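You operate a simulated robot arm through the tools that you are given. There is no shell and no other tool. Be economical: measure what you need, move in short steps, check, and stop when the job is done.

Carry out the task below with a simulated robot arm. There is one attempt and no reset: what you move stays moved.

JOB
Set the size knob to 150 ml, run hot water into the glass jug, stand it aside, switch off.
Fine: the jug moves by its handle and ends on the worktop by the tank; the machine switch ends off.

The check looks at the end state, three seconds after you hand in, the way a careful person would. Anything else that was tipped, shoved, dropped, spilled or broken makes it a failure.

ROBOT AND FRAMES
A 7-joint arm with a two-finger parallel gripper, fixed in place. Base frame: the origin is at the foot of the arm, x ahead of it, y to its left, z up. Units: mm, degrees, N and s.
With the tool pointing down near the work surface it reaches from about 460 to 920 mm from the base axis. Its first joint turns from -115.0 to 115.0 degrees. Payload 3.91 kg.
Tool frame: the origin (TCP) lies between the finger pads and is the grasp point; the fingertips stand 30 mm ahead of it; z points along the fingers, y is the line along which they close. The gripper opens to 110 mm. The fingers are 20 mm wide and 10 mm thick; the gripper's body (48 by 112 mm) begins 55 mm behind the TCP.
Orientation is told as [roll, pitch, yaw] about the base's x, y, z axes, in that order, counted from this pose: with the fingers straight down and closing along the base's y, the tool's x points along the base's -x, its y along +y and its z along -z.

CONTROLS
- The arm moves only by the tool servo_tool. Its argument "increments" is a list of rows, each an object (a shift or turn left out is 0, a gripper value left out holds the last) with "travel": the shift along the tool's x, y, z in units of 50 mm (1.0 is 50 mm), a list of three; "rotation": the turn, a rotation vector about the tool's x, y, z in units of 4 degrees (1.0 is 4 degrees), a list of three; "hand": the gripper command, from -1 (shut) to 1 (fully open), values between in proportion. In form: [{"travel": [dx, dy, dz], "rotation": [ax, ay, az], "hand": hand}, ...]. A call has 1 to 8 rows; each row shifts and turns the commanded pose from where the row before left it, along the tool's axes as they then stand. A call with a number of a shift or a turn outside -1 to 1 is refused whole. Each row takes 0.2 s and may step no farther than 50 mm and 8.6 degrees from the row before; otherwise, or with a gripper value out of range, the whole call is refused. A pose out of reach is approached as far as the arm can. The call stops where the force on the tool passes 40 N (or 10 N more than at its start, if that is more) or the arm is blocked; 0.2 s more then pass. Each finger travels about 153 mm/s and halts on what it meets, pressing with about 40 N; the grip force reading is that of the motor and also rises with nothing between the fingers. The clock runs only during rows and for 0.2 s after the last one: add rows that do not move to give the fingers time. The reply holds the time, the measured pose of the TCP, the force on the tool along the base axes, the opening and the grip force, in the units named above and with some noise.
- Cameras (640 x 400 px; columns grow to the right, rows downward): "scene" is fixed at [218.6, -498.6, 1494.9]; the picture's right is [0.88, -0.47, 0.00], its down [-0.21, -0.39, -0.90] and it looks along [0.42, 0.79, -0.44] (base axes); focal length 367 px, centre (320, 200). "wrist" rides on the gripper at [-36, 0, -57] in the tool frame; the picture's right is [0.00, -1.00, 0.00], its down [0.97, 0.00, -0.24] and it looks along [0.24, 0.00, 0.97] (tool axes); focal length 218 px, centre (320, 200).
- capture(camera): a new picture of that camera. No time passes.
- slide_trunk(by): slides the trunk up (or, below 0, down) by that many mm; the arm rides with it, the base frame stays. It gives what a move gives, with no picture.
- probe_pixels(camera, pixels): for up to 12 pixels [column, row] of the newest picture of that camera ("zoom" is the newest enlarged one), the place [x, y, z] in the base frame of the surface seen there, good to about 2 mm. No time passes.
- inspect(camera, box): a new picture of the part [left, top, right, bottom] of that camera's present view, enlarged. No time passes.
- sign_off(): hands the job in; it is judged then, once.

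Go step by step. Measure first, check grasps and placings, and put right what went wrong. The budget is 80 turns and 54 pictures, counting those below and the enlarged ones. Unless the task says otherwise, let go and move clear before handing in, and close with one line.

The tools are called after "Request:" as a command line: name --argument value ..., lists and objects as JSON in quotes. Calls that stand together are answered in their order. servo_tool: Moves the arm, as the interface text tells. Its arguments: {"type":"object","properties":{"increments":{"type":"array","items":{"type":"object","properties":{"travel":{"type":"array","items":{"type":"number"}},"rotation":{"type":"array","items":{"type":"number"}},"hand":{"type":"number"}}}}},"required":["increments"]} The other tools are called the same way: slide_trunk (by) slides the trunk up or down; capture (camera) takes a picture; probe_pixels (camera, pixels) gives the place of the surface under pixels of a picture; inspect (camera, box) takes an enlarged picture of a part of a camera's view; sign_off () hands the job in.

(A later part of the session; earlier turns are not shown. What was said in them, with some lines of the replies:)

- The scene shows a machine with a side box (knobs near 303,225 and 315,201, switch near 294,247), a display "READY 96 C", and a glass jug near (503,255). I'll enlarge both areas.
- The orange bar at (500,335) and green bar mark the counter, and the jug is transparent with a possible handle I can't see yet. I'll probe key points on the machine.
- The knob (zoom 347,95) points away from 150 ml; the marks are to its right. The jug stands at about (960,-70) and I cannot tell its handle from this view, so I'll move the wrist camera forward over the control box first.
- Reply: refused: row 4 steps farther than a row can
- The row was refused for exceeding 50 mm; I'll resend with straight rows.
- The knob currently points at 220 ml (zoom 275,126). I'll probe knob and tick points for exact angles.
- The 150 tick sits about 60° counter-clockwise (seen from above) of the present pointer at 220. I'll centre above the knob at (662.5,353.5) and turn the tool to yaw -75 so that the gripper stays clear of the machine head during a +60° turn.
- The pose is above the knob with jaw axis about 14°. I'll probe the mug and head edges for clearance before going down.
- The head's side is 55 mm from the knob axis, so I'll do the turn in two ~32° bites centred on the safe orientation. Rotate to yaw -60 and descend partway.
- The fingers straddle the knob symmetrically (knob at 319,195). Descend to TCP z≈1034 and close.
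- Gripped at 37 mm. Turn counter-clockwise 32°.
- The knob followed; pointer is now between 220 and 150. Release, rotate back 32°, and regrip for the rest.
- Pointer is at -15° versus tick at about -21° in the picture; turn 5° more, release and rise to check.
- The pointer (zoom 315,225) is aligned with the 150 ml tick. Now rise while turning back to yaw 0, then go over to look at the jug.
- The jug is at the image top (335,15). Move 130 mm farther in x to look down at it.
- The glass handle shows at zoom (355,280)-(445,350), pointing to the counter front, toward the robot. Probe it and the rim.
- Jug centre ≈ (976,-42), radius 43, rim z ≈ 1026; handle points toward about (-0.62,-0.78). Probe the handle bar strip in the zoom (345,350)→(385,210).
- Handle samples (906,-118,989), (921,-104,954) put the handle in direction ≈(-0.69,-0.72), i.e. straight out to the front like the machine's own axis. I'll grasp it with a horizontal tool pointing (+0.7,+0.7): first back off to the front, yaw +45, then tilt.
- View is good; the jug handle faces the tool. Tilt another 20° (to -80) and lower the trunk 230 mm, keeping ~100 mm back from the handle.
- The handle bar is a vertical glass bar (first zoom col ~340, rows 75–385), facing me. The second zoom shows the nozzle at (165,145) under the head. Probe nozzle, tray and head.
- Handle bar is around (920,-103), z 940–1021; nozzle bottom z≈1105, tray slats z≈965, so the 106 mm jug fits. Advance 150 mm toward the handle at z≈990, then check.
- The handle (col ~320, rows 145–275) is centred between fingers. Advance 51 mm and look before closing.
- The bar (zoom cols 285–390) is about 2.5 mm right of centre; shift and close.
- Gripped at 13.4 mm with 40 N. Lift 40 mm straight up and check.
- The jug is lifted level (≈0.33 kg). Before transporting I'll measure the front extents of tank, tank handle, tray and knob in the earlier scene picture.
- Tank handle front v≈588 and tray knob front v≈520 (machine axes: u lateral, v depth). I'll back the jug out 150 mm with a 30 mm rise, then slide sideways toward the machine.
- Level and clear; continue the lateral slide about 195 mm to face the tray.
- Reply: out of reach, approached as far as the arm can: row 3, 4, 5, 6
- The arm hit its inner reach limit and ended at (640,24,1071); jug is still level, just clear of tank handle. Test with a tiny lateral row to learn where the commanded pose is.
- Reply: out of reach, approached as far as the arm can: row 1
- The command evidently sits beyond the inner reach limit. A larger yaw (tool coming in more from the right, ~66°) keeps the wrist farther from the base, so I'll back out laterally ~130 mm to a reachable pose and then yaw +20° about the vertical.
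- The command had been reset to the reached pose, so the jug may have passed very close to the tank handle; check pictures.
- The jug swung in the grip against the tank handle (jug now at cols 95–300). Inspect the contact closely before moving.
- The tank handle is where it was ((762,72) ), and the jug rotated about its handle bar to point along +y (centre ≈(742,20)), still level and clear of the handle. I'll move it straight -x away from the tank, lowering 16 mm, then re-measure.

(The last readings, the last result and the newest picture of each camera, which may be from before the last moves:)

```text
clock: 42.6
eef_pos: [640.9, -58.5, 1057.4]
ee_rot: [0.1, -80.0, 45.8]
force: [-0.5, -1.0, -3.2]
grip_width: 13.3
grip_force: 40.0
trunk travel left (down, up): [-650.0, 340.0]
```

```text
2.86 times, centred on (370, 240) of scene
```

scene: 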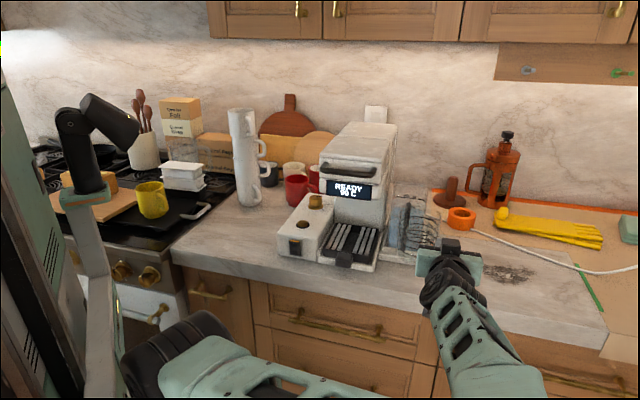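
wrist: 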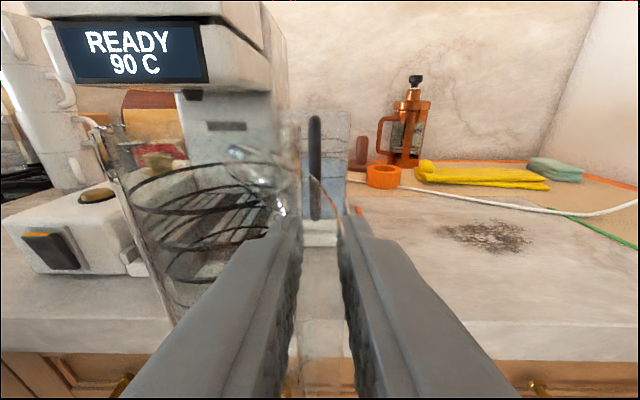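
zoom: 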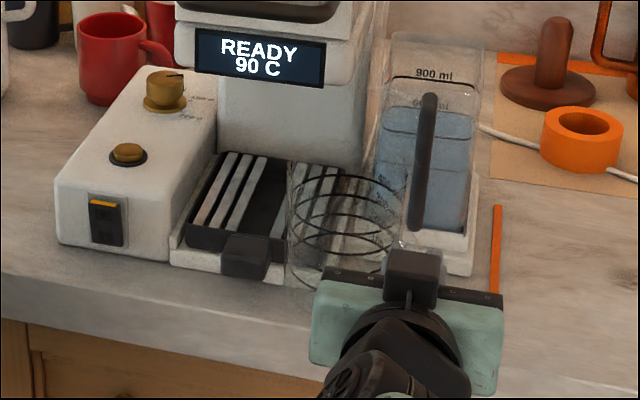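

Tank looks undisturbed. Probe nozzle (192,95), display, jug rim and walls to compute the jug centre.

Request:
probe_pixels --camera "wrist" --pixels '[[185, 95], [192, 95], [200, 95], [192, 100], [58, 60], [205, 60], [298, 125], [150, 240], [180, 170], [140, 180], [120, 150], [200, 165]]'

Request:
inspect --camera "wrist" --box '[80, 70, 340, 330]'

```text
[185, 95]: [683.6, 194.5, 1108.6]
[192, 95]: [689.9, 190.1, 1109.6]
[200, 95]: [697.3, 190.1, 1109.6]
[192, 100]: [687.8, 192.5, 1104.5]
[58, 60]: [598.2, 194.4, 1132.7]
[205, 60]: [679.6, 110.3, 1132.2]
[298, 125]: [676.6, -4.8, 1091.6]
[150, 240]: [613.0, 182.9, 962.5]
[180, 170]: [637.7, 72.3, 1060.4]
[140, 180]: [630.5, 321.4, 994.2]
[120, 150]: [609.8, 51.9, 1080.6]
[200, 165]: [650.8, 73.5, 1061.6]
```

```text
1.54 times, centred on (210, 200) of wrist
```

zoom: 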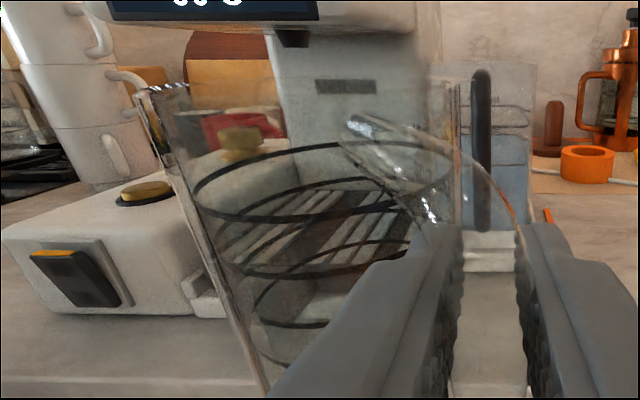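

Nozzle centre ≈ (695,197), bottom z≈1104; jug centre ≈ (643,29), rim z≈1092. Shift the jug (+52,+168) level onto the tray axis.

Request:
servo_tool --increments '[{"travel": [-0.091, 0.265, 0.515]}, {"travel": [-0.091, 0.265, 0.515]}, {"travel": [-0.091, 0.265, 0.515]}, {"travel": [-0.091, 0.265, 0.515]}, {"travel": [-0.091, 0.265, 0.515]}, {"travel": [-0.091, 0.265, 0.515]}]'

Request:
capture --camera "wrist"

Request:
inspect --camera "scene" --box '[280, 160, 440, 300]'

```text
clock: 44.0
eef_pos: [693.7, 108.8, 1055.0]
ee_rot: [-0.1, -79.9, 45.9]
force: [-0.6, -0.7, -3.1]
grip_width: 13.0
grip_force: 39.9
trunk travel left (down, up): [-650.0, 340.0]
```

```text
13 pictures are left
```

wrist: 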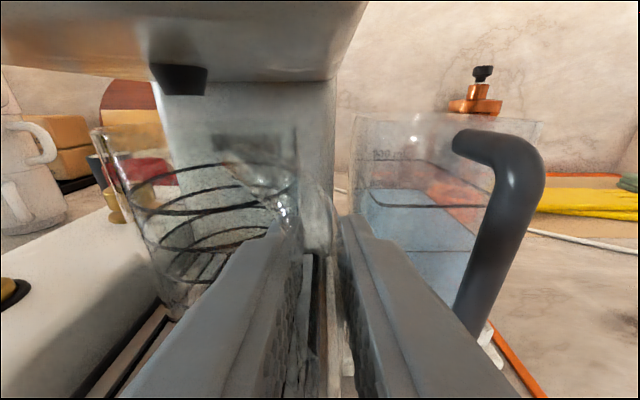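

```text
2.86 times, centred on (360, 230) of scene
```

zoom: 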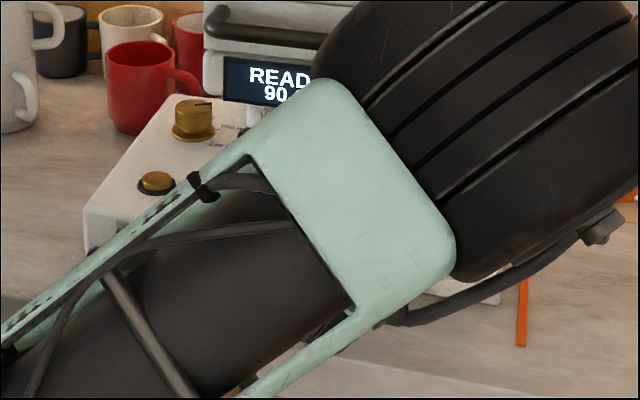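

Probe the nozzle and jug wall now for alignment.

Request:
probe_pixels --camera "wrist" --pixels '[[155, 80], [165, 90], [180, 85], [195, 90], [206, 80], [297, 135], [105, 150], [200, 165], [160, 172], [240, 160], [310, 150], [150, 250]]'

```text
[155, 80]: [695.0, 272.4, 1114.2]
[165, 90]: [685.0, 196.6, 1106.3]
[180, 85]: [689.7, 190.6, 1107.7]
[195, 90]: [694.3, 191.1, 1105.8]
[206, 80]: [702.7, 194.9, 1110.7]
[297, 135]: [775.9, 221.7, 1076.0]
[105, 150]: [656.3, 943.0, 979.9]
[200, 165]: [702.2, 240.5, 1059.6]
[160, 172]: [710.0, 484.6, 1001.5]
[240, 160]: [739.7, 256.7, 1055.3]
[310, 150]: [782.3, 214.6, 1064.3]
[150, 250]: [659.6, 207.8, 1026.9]
```

Jug centre ≈ (699,197) is under the nozzle (≈695,197). Lower 15 mm, then feel for the slats.

Request:
servo_tool --increments '[{"travel": [0.148, 0, 0.026]}, {"travel": [0.148, 0, 0.026]}, {}]'

Request:
servo_tool --increments '[{"travel": [0.03, 0, 0.005]}, {}]'

Request:
servo_tool --increments '[{"travel": [0.03, 0, 0.005]}, {}]'

```text
clock: 44.8
eef_pos: [693.7, 110.2, 1040.5]
ee_rot: [0.0, -80.0, 45.9]
force: [-0.1, -0.2, -3.8]
grip_width: 13.4
grip_force: 40.3
trunk travel left (down, up): [-650.0, 340.0]
```

```text
clock: 45.4
eef_pos: [693.5, 110.5, 1038.9]
ee_rot: [0.1, -80.1, 45.9]
force: [0.4, -0.8, 1.2]
grip_width: 13.1
grip_force: 40.4
trunk travel left (down, up): [-650.0, 340.0]
```

```text
clock: 46.0
eef_pos: [692.5, 110.3, 1040.1]
ee_rot: [-0.3, -80.2, 46.3]
force: [-0.4, -2.0, 7.3]
grip_width: 13.1
grip_force: 40.1
trunk travel left (down, up): [-650.0, 340.0]
```

Slats contacted (+7 N). Relax 1 mm, open to about 28 mm so the left finger doesn't shove the jug, and back out along the tool axis.

Request:
servo_tool --increments '[{"travel": [-0.03, 0, -0.005]}, {"hand": -0.47}, {"hand": -0.47}, {"hand": -0.47}]'

Request:
servo_tool --increments '[{"travel": [0.03, 0, -0.25]}, {"travel": [0.04, 0, -0.25]}, {"travel": [0.04, 0, -0.25]}, {"travel": [0.04, 0, -0.25]}]'

Request:
capture --camera "wrist"

```text
clock: 47.0
eef_pos: [693.4, 110.3, 1040.1]
ee_rot: [0.0, -80.0, 46.0]
force: [0.0, -0.6, 0.2]
grip_width: 29.4
grip_force: 0.1
trunk travel left (down, up): [-650.0, 340.0]
```

```text
clock: 48.0
eef_pos: [659.3, 74.3, 1041.2]
ee_rot: [0.1, -80.0, 45.9]
force: [0.3, -0.2, -0.2]
grip_width: 29.2
grip_force: 0.1
trunk travel left (down, up): [-650.0, 340.0]
```

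```text
11 pictures are left
```

wrist: 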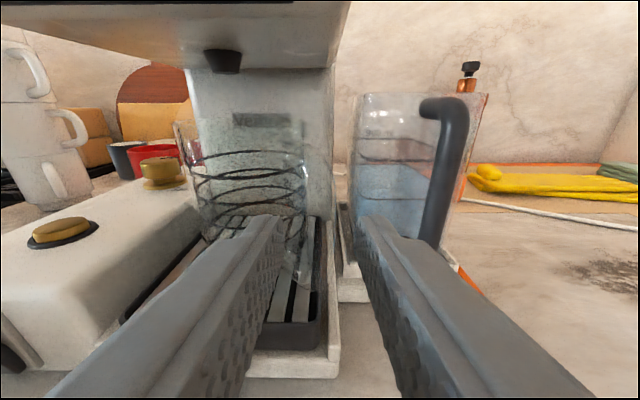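

The jug stands level under the nozzle, released. Retreat sideways away from jug and tank, close the fingers, and raise the trunk 200 mm.

Request:
servo_tool --increments '[{"travel": [0.07, -0.677, -0.396]}, {"travel": [0.07, -0.677, -0.396]}, {"travel": [0.07, -0.677, -0.396]}, {"hand": -1}, {"hand": -1}]'

Request:
slide_trunk --by 200

Request:
servo_tool --increments '[{"rotation": [0, 1, 0]}, {"rotation": [0, 1, 0]}, {"rotation": [0, 1, 0]}, {"rotation": [0, 1, 0]}, {"rotation": [0, 1, 0]}, {"rotation": [0, 1, 0]}, {"rotation": [0, 1, 0]}, {"rotation": [0, 0.5, 0]}]'

```text
clock: 49.2
eef_pos: [689.5, -38.5, 1041.1]
ee_rot: [0.0, -80.0, 46.0]
force: [-0.6, -0.1, 0.0]
grip_width: 0.0
grip_force: 37.6
trunk travel left (down, up): [-650.0, 340.0]
```

```text
clock: 51.3
eef_pos: [689.6, -39.3, 1240.4]
ee_rot: [0.0, -80.0, 45.8]
force: [-0.2, -0.2, -0.1]
grip_width: 0.0
grip_force: 37.6
trunk travel left (down, up): [-850.0, 140.0]
```

```text
clock: 53.1
eef_pos: [690.1, -39.2, 1240.9]
ee_rot: [0.0, -50.0, 46.0]
force: [1.0, 0.7, -0.4]
grip_width: 0.2
grip_force: 37.8
trunk travel left (down, up): [-850.0, 140.0]
```

Rise 65 mm to pass above the head (top ≈1224), then move over to above the button.

Request:
servo_tool --increments '[{"travel": [-0.5, 0, -0.42]}, {"travel": [-0.5, 0, -0.42]}]'

Request:
servo_tool --increments '[{"travel": [-0.235, 0.843, 0.28]}, {"travel": [-0.235, 0.843, 0.28]}, {"travel": [-0.235, 0.843, 0.28]}, {"travel": [-0.235, 0.843, 0.28]}, {"travel": [-0.235, 0.843, 0.28]}, {"travel": [-0.235, 0.843, 0.28]}, {"travel": [-0.235, 0.843, 0.28]}]'

```text
clock: 53.7
eef_pos: [689.0, -39.5, 1306.7]
ee_rot: [0.1, -50.0, 45.9]
force: [-0.1, -0.5, -0.1]
grip_width: 0.0
grip_force: 37.8
trunk travel left (down, up): [-850.0, 140.0]
```

```text
clock: 55.3
eef_pos: [570.1, 255.3, 1306.0]
ee_rot: [-0.3, -50.0, 45.3]
force: [-7.4, 8.0, 0.3]
grip_width: 0.0
grip_force: 37.8
trunk travel left (down, up): [-850.0, 140.0]
```

Shift 11 mm left for clearance to the head handle and descend 200 mm above the button.

Request:
servo_tool --increments '[{"travel": [0, 0.22, 0]}, {"travel": [0.613, 0, 0.514]}, {"travel": [0.613, 0, 0.514]}, {"travel": [0.613, 0, 0.514]}, {"travel": [0.613, 0, 0.514]}, {"travel": [0.613, 0, 0.514]}, {}]'

Request:
capture --camera "wrist"

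```text
clock: 56.9
eef_pos: [557.8, 267.2, 1105.8]
ee_rot: [0.0, -50.0, 46.0]
force: [-0.2, -0.8, 0.1]
grip_width: 0.0
grip_force: 37.8
trunk travel left (down, up): [-850.0, 140.0]
```

```text
10 pictures are left
```

wrist: 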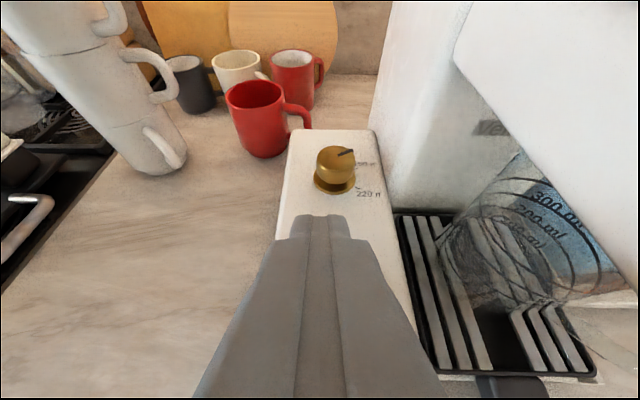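

Fingertip is left-centred over the button (hidden beneath); the jug is level under the head at right. Move 7 mm right and lower to just above the button, then press gently.

Request:
servo_tool --increments '[{"travel": [0.473, -0.075, 0.462]}, {"travel": [0.473, -0.075, 0.462]}, {}]'

Request:
servo_tool --increments '[{"travel": [0.046, 0, 0.039]}, {"travel": [0.046, 0, 0.039]}, {"travel": [0.046, 0, 0.039]}]'

```text
clock: 57.7
eef_pos: [566.8, 265.2, 1041.5]
ee_rot: [0.0, -50.1, 45.8]
force: [-0.1, -0.4, -0.6]
grip_width: 0.1
grip_force: 37.6
trunk travel left (down, up): [-850.0, 140.0]
```

```text
clock: 58.5
eef_pos: [566.6, 263.9, 1031.7]
ee_rot: [0.1, -50.0, 46.0]
force: [-0.1, -1.1, -0.4]
grip_width: 0.0
grip_force: 37.7
trunk travel left (down, up): [-850.0, 140.0]
```

Request:
servo_tool --increments '[{"travel": [0.046, 0, 0.039]}, {"travel": [0.03, 0, 0.026]}]'

Request:
inspect --camera "scene" --box '[260, 150, 400, 290]'

```text
clock: 59.1
eef_pos: [567.8, 264.4, 1027.0]
ee_rot: [0.0, -50.1, 46.0]
force: [-0.6, -0.8, 2.6]
grip_width: 0.0
grip_force: 37.8
trunk travel left (down, up): [-850.0, 140.0]
```

```text
2.86 times, centred on (330, 220) of scene
```

zoom: 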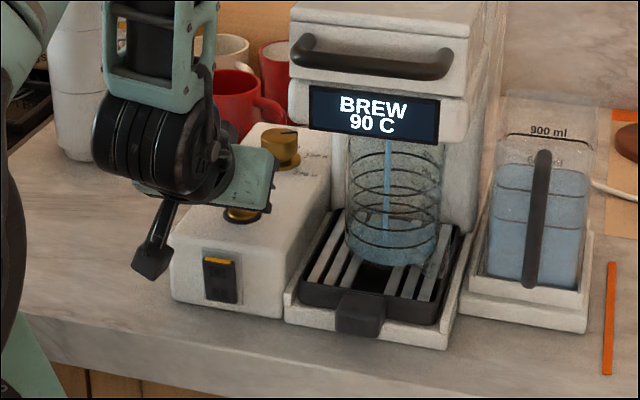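

The display reads BREW and a stream falls into the jug. Lift off the button and let time run.

Request:
servo_tool --increments '[{"travel": [-0.46, 0, -0.386]}, {"travel": [-0.46, 0, -0.386]}, {}, {}, {}, {}, {}, {}]'

Request:
servo_tool --increments '[{}, {}, {}, {}, {}, {}, {}, {}]'

Request:
servo_tool --increments '[{}, {}, {}, {}, {}, {}, {}, {}]'

Request:
servo_tool --increments '[{}, {}, {}, {}, {}, {}, {}, {}]'

Request:
inspect --camera "scene" --box '[260, 150, 400, 290]'

```text
clock: 60.9
eef_pos: [569.0, 263.5, 1086.8]
ee_rot: [0.0, -50.0, 46.0]
force: [1.2, -0.2, 0.3]
grip_width: 0.0
grip_force: 37.8
trunk travel left (down, up): [-850.0, 140.0]
```

```text
clock: 62.7
eef_pos: [568.9, 264.2, 1086.5]
ee_rot: [-0.1, -50.0, 46.1]
force: [0.0, -0.6, 0.1]
grip_width: 0.1
grip_force: 37.9
trunk travel left (down, up): [-850.0, 140.0]
```

```text
clock: 64.5
eef_pos: [568.2, 264.2, 1086.3]
ee_rot: [0.0, -50.0, 46.0]
force: [-0.7, -0.6, -0.1]
grip_width: 0.1
grip_force: 37.7
trunk travel left (down, up): [-850.0, 140.0]
```

```text
clock: 66.3
eef_pos: [569.5, 264.3, 1086.3]
ee_rot: [0.0, -50.0, 46.0]
force: [0.5, 0.7, 0.3]
grip_width: 0.1
grip_force: 37.5
trunk travel left (down, up): [-850.0, 140.0]
```

```text
2.86 times, centred on (330, 220) of scene
```

zoom: 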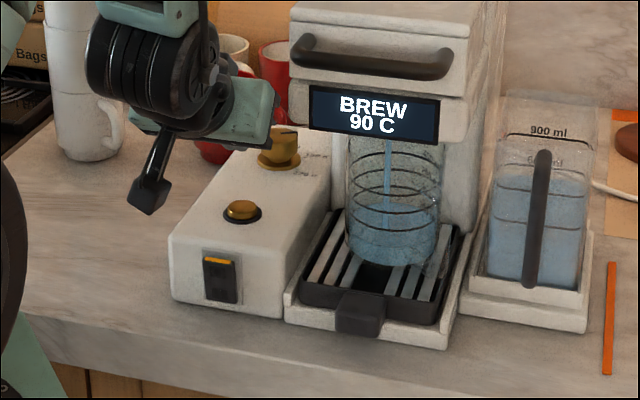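

Still brewing. Meanwhile probe the rocker's face to learn which half stands out.

Request:
probe_pixels --camera "zoom" --pixels '[[220, 261], [220, 267], [220, 273], [220, 280], [220, 288], [221, 295], [222, 300], [200, 275], [241, 280], [222, 308], [205, 262], [234, 298]]'

Request:
servo_tool --increments '[{}, {}, {}, {}, {}, {}, {}, {}]'

Request:
servo_tool --increments '[{}, {}, {}, {}, {}, {}, {}, {}]'

```text
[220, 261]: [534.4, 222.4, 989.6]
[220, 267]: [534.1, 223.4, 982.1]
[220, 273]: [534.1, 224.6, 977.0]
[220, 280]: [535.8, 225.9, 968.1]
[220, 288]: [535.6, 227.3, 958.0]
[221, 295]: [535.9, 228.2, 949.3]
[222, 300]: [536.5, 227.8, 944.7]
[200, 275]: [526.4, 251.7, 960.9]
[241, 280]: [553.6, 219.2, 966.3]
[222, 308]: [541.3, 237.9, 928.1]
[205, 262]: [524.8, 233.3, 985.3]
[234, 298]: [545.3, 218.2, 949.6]
```

```text
clock: 68.1
eef_pos: [568.7, 264.1, 1087.1]
ee_rot: [0.1, -50.0, 46.0]
force: [0.2, -0.4, -0.9]
grip_width: 0.0
grip_force: 37.7
trunk travel left (down, up): [-850.0, 140.0]
```

```text
clock: 69.9
eef_pos: [568.3, 264.1, 1087.3]
ee_rot: [0.0, -50.0, 46.1]
force: [-0.2, 0.1, 0.3]
grip_width: 0.0
grip_force: 37.2
trunk travel left (down, up): [-850.0, 140.0]
```

The rocker's top half stands 5 mm proud (v 535 at z 988 vs 540 at z 947), so pressing the top turns it off. While brewing finishes, back off the tool and reduce its tilt to -20 in front of the switch.

Request:
servo_tool --increments '[{"travel": [0.154, 0, -0.184], "rotation": [0, 1, 0]}, {"travel": [0.167, 0, -0.173], "rotation": [0, 1, 0]}, {"travel": [0.178, 0, -0.161], "rotation": [0, 1, 0]}, {"travel": [0.189, 0, -0.148], "rotation": [0, 1, 0]}, {"travel": [0.199, 0, -0.134], "rotation": [0, 1, 0]}, {"travel": [0.208, 0, -0.12], "rotation": [0, 1, 0]}, {"travel": [0.216, 0, -0.105], "rotation": [0, 1, 0]}, {"travel": [0.222, 0, -0.09], "rotation": [0, 0.5, 0]}]'

Request:
servo_tool --increments '[{}, {}, {}, {}, {}, {}, {}, {}]'

Request:
inspect --camera "scene" --box '[260, 150, 400, 290]'

```text
clock: 71.7
eef_pos: [501.0, 195.3, 1085.4]
ee_rot: [0.1, -19.9, 46.1]
force: [0.4, 0.4, 0.8]
grip_width: 0.0
grip_force: 37.5
trunk travel left (down, up): [-850.0, 140.0]
```

```text
clock: 73.5
eef_pos: [499.8, 194.5, 1086.9]
ee_rot: [0.0, -19.9, 46.0]
force: [0.4, 0.1, 0.1]
grip_width: 0.0
grip_force: 37.6
trunk travel left (down, up): [-850.0, 140.0]
```

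```text
2.86 times, centred on (330, 220) of scene
```

zoom: 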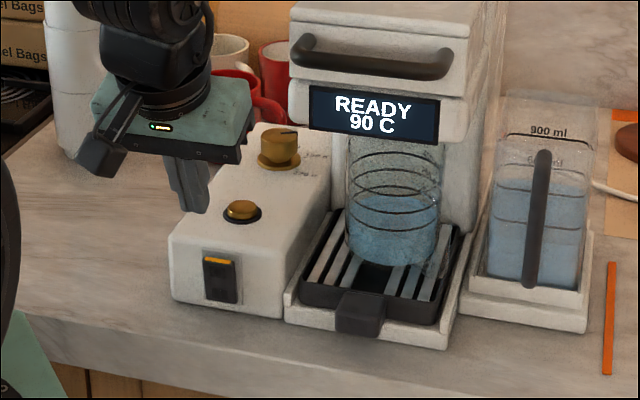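

Brewing finished (READY, jug filled to between 100 and 200 marks). Lower the tip in front of the rocker's top half and approach.

Request:
servo_tool --increments '[{"travel": [0.27, -0.05, 0.743]}, {"travel": [0.27, 0, 0.743]}, {"travel": [-0.19, 0, 0.068]}, {"travel": [-0.19, 0, 0.068]}, {}]'

Request:
servo_tool --increments '[{"travel": [-0.08, 0, 0.029]}, {"travel": [-0.06, 0, 0.022]}]'

```text
clock: 74.7
eef_pos: [515.9, 209.5, 1007.6]
ee_rot: [0.0, -20.0, 46.0]
force: [-0.1, 0.6, 0.0]
grip_width: 0.3
grip_force: 37.4
trunk travel left (down, up): [-850.0, 140.0]
```

```text
clock: 75.3
eef_pos: [520.8, 214.6, 1007.3]
ee_rot: [0.0, -20.1, 45.9]
force: [0.1, -1.3, -0.1]
grip_width: 0.0
grip_force: 37.8
trunk travel left (down, up): [-850.0, 140.0]
```

Request:
servo_tool --increments '[{"travel": [-0.05, 0, 0.018]}, {"travel": [-0.04, 0, 0.015]}]'

Request:
inspect --camera "scene" --box '[260, 150, 400, 290]'

```text
clock: 75.9
eef_pos: [523.1, 214.7, 1007.0]
ee_rot: [0.0, -19.8, 45.9]
force: [-10.9, -13.9, 9.7]
grip_width: 0.0
grip_force: 37.2
trunk travel left (down, up): [-850.0, 140.0]
```

```text
2.86 times, centred on (330, 220) of scene
```

zoom: 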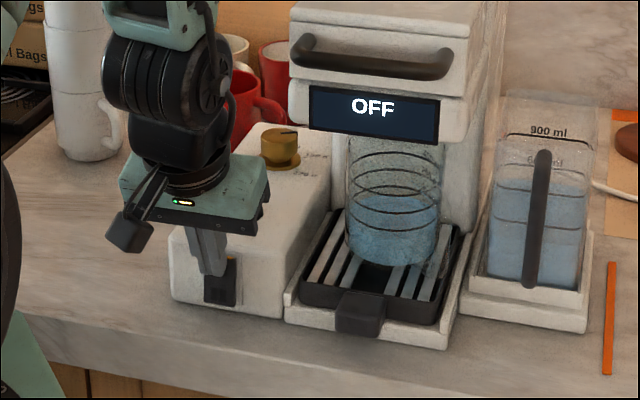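

The display reads OFF. Back away, rise, and cross back in front of/over the machine to the right side.

Request:
servo_tool --increments '[{"travel": [0.47, 0, -0.171]}, {"travel": [-0.342, 0, -0.93]}, {"travel": [-0.342, 0, -0.93]}, {"travel": [-0.342, 0, -0.93]}, {"travel": [-0.342, 0, -0.93]}, {"travel": [-0.342, 0, -0.93]}, {"travel": [-0.342, 0, -0.93]}]'

Request:
servo_tool --increments '[{"travel": [0.11, -0.85, -0.04]}, {"travel": [0.11, -0.85, -0.04]}, {"travel": [0.11, -0.85, -0.04]}, {"travel": [0.11, -0.85, -0.04]}, {"travel": [0.11, -0.85, -0.04]}, {"travel": [0.11, -0.85, -0.04]}, {"travel": [0.11, -0.85, -0.04]}]'

Request:
servo_tool --increments '[{"rotation": [0, -1, 0], "hand": -0.47}, {"rotation": [0, -1, 0]}, {"rotation": [0, -1, 0]}, {"rotation": [0, -1, 0]}, {"rotation": [0, -1, 0]}, {"rotation": [0, -1, 0]}, {"rotation": [0, -1, 0]}, {"rotation": [0, -1, 0]}]'

Request:
servo_tool --increments '[{"rotation": [0, -1, 0]}, {"rotation": [0, -1, 0]}, {"rotation": [0, -1, 0]}, {"rotation": [0, -1, 0]}, {"rotation": [0, -1, 0]}, {"rotation": [0, -1, 0]}, {"rotation": [0, -1, 0]}]'

```text
clock: 77.5
eef_pos: [507.2, 199.8, 1305.6]
ee_rot: [0.0, -20.1, 45.9]
force: [0.9, 0.0, 0.2]
grip_width: 0.0
grip_force: 37.9
trunk travel left (down, up): [-850.0, 140.0]
```

```text
clock: 79.1
eef_pos: [693.9, -35.7, 1304.1]
ee_rot: [0.1, -20.0, 46.0]
force: [-1.6, 0.1, 0.0]
grip_width: 0.1
grip_force: 37.7
trunk travel left (down, up): [-850.0, 140.0]
```

```text
clock: 80.9
eef_pos: [694.6, -37.5, 1304.5]
ee_rot: [-0.1, -52.0, 46.0]
force: [-0.4, 0.6, 0.8]
grip_width: 29.2
grip_force: 0.2
trunk travel left (down, up): [-850.0, 140.0]
```

```text
clock: 82.5
eef_pos: [694.1, -36.5, 1305.5]
ee_rot: [-0.1, -80.1, 46.1]
force: [-0.6, 0.0, -1.0]
grip_width: 29.1
grip_force: 0.3
trunk travel left (down, up): [-850.0, 140.0]
```

Lower the trunk 200 mm, then go to the pre-grasp point in front of the jug handle and take a look.

Request:
slide_trunk --by -200

Request:
servo_tool --increments '[{"travel": [0.63, 0, 0.11]}, {"travel": [0.63, 0, 0.11]}, {"travel": [-0.06, 0.68, 0.36]}, {"travel": [-0.06, 0.68, 0.36]}, {"travel": [-0.06, 0.68, 0.36]}, {}]'

Request:
capture --camera "wrist"

```text
clock: 84.7
eef_pos: [694.3, -37.6, 1104.7]
ee_rot: [0.0, -80.0, 46.0]
force: [0.4, -0.6, 0.6]
grip_width: 29.1
grip_force: 0.0
trunk travel left (down, up): [-650.0, 340.0]
```

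```text
clock: 86.1
eef_pos: [657.4, 72.2, 1039.5]
ee_rot: [0.0, -79.9, 45.8]
force: [0.6, -0.6, -0.7]
grip_width: 29.0
grip_force: 0.0
trunk travel left (down, up): [-650.0, 340.0]
```

```text
5 pictures are left
```

wrist: 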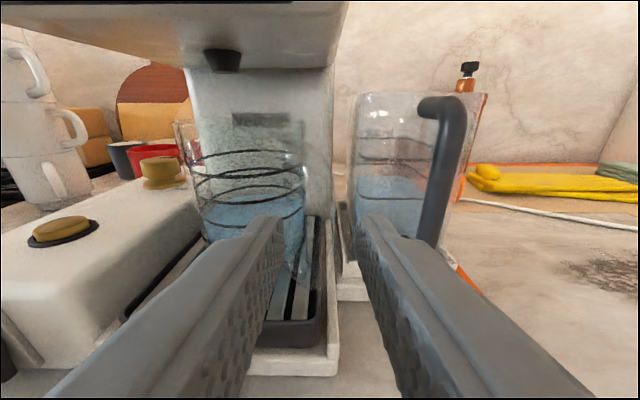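

Same view as at release; advance 52 mm along the handle and close.

Request:
servo_tool --increments '[{"travel": [-0.061, 0.005, 0.344]}, {"travel": [-0.061, 0.005, 0.344]}, {"travel": [-0.061, 0.005, 0.344]}, {"hand": -1}, {"hand": -1}, {"hand": -1}]'

Request:
servo_tool --increments '[{"travel": [-0.1, 0, -0.018]}, {"travel": [-0.1, 0, -0.018]}, {"travel": [-0.1, 0, -0.018]}, {}]'

```text
clock: 87.5
eef_pos: [694.4, 111.5, 1038.6]
ee_rot: [0.1, -79.9, 46.0]
force: [0.3, -0.1, 0.0]
grip_width: 13.3
grip_force: 39.9
trunk travel left (down, up): [-650.0, 340.0]
```

```text
clock: 88.5
eef_pos: [695.0, 111.5, 1055.4]
ee_rot: [0.0, -80.0, 45.8]
force: [-0.7, 0.3, -4.8]
grip_width: 13.4
grip_force: 40.3
trunk travel left (down, up): [-650.0, 340.0]
```

Lifted; the weight rose by ~1.5 N (150 ml). Take the jug back out along the entry path, gently.

Request:
servo_tool --increments '[{"travel": [0.035, -0.1, -0.196]}, {"travel": [0.069, -0.199, -0.392]}, {"travel": [0.069, -0.199, -0.392]}, {"travel": [0.069, -0.199, -0.392]}, {"travel": [0.069, -0.199, -0.392]}, {"travel": [0.069, -0.199, -0.392]}, {"travel": [0.069, -0.199, -0.392]}, {"travel": [0.069, -0.199, -0.392]}]'

Request:
servo_tool --increments '[{"travel": [0.035, -0.1, -0.196]}, {}]'

Request:
capture --camera "wrist"

```text
clock: 90.3
eef_pos: [644.5, -48.4, 1055.2]
ee_rot: [0.0, -80.0, 46.0]
force: [0.0, 0.9, -4.8]
grip_width: 13.0
grip_force: 39.6
trunk travel left (down, up): [-650.0, 340.0]
```

```text
clock: 90.9
eef_pos: [640.7, -59.7, 1055.1]
ee_rot: [0.1, -80.0, 45.9]
force: [-0.2, 0.9, -4.4]
grip_width: 13.1
grip_force: 40.3
trunk travel left (down, up): [-650.0, 340.0]
```

```text
4 pictures are left
```

wrist: 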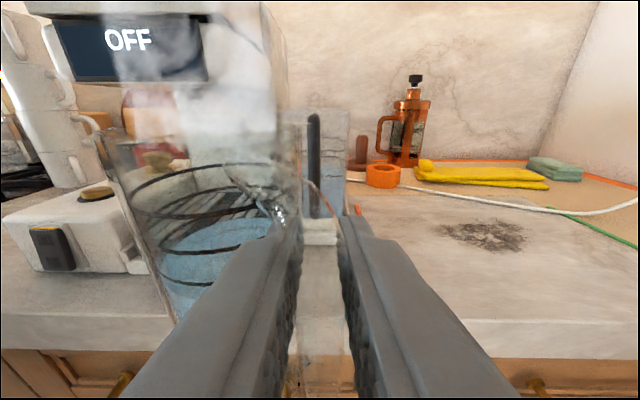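

Level with water, display OFF, clear of the tank. Slide 205 mm to the right in front of the tank.

Request:
servo_tool --increments '[{"travel": [0, -0.3, -0.02]}, {"travel": [0, -0.55, -0.02]}, {"travel": [0, -0.6, -0.02]}, {"travel": [0, -0.6, 0]}, {"travel": [0, -0.6, 0]}, {"travel": [0, -0.6, 0]}, {"travel": [0, -0.55, 0]}, {"travel": [0, -0.3, 0]}]'

Request:
servo_tool --increments '[{"travel": [-0.035, 0, 0.2]}, {"travel": [-0.069, 0, 0.4]}, {"travel": [-0.069, 0, 0.4]}, {"travel": [-0.069, 0, 0.4]}, {"travel": [-0.069, 0, 0.4]}, {"travel": [-0.069, 0, 0.4]}, {"travel": [-0.069, 0, 0.4]}, {"travel": [-0.035, 0, 0.2]}]'

Request:
capture --camera "wrist"

```text
clock: 92.7
eef_pos: [787.8, -202.6, 1054.9]
ee_rot: [0.1, -80.0, 45.8]
force: [-1.1, -0.8, -5.1]
grip_width: 13.3
grip_force: 40.4
trunk travel left (down, up): [-650.0, 340.0]
```

```text
clock: 94.5
eef_pos: [886.3, -101.7, 1055.5]
ee_rot: [0.1, -79.9, 45.9]
force: [0.7, 0.7, -4.2]
grip_width: 13.2
grip_force: 39.9
trunk travel left (down, up): [-650.0, 340.0]
```

```text
3 pictures are left
```

wrist: 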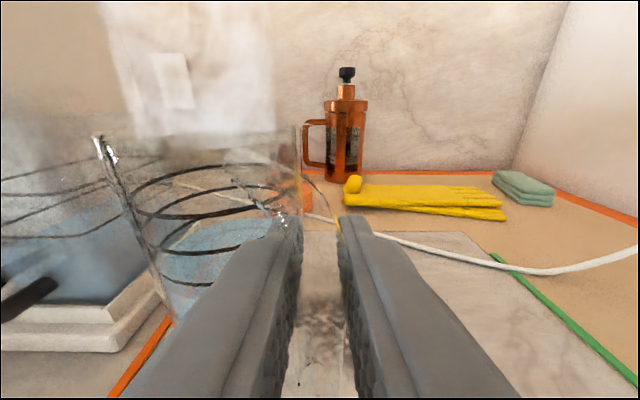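

Jug is over bare worktop to the right of the orange strip by the tank. Lower 57 mm, then feel for contact.

Request:
servo_tool --increments '[{"travel": [0.16, 0, 0.028]}, {"travel": [0.25, 0, 0.044]}, {"travel": [0.25, 0, 0.044]}, {"travel": [0.25, 0, 0.044]}, {"travel": [0.16, 0, 0.028]}, {"travel": [0.06, 0, 0.01]}, {}]'

Request:
servo_tool --increments '[{"travel": [0.04, 0, 0.007]}, {}]'

Request:
servo_tool --increments '[{"travel": [0.03, 0, 0.005]}, {}]'

```text
clock: 96.1
eef_pos: [885.5, -101.7, 997.8]
ee_rot: [0.0, -79.9, 46.0]
force: [0.1, 0.3, -4.0]
grip_width: 12.9
grip_force: 40.1
trunk travel left (down, up): [-650.0, 340.0]
```

```text
clock: 96.7
eef_pos: [884.7, -101.4, 994.9]
ee_rot: [0.0, -80.0, 46.0]
force: [-0.2, -0.4, -4.4]
grip_width: 13.2
grip_force: 40.1
trunk travel left (down, up): [-650.0, 340.0]
```

```text
clock: 97.3
eef_pos: [884.7, -101.5, 995.2]
ee_rot: [0.0, -80.0, 46.0]
force: [0.0, 0.1, -3.0]
grip_width: 13.1
grip_force: 40.3
trunk travel left (down, up): [-650.0, 340.0]
```

Request:
servo_tool --increments '[{"travel": [0.03, 0, 0.005]}, {}]'

```text
clock: 97.9
eef_pos: [885.5, -101.2, 994.4]
ee_rot: [-0.1, -80.2, 46.1]
force: [0.3, -1.6, 1.3]
grip_width: 13.5
grip_force: 40.1
trunk travel left (down, up): [-650.0, 340.0]
```

Contact with the worktop (force went from -4.4 to +1.3 N). Release to 29 mm and back straight out.

Request:
servo_tool --increments '[{"travel": [0.01, 0, 0.002]}, {"hand": -0.47}, {"hand": -0.47}, {"hand": -0.47}]'

Request:
servo_tool --increments '[{"travel": [0.04, 0, -0.25]}, {"travel": [0.04, 0, -0.25]}, {"travel": [0.05, 0, -0.3]}, {"travel": [0.05, 0, -0.4]}, {"travel": [0.08, 0, -0.6]}, {"travel": [0, 0, -0.8]}]'

Request:
capture --camera "scene"

```text
clock: 98.9
eef_pos: [885.6, -101.1, 992.6]
ee_rot: [0.1, -80.0, 46.0]
force: [0.5, 0.1, 0.1]
grip_width: 28.9
grip_force: 0.1
trunk travel left (down, up): [-650.0, 340.0]
```

```text
clock: 100.3
eef_pos: [797.4, -193.8, 1001.9]
ee_rot: [-0.1, -80.0, 46.2]
force: [-0.1, 0.7, 0.3]
grip_width: 29.3
grip_force: 0.0
trunk travel left (down, up): [-650.0, 340.0]
```

```text
2 pictures are left
```

scene: 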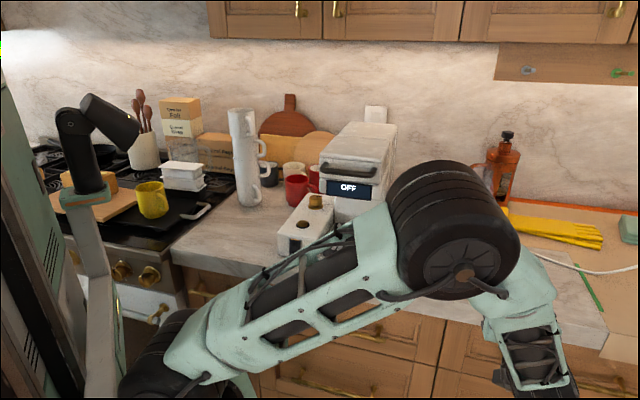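

The arm hides the jug from the scene camera; the wrist view shows it.

Request:
capture --camera "wrist"

```text
1 pictures are left
```

wrist: 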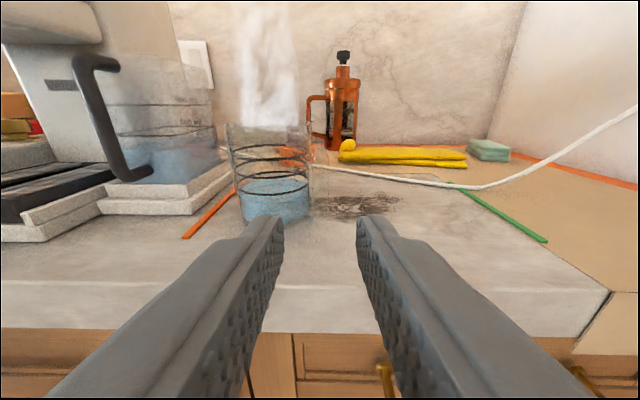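

The jug stands upright with hot water on the worktop beside the tank. The tank is in place, the display reads OFF and the gripper is clear. Handing in.

Request:
sign_off

```text
The job is handed in.
```

The job is handed in: I set the knob to 150 ml and ran the hot water into the jug. The jug now stands on the worktop by the tank and the machine is off. On the way to the machine, the empty jug brushed the tank handle and swung in the grip, but nothing looked moved or spilled in the later pictures.
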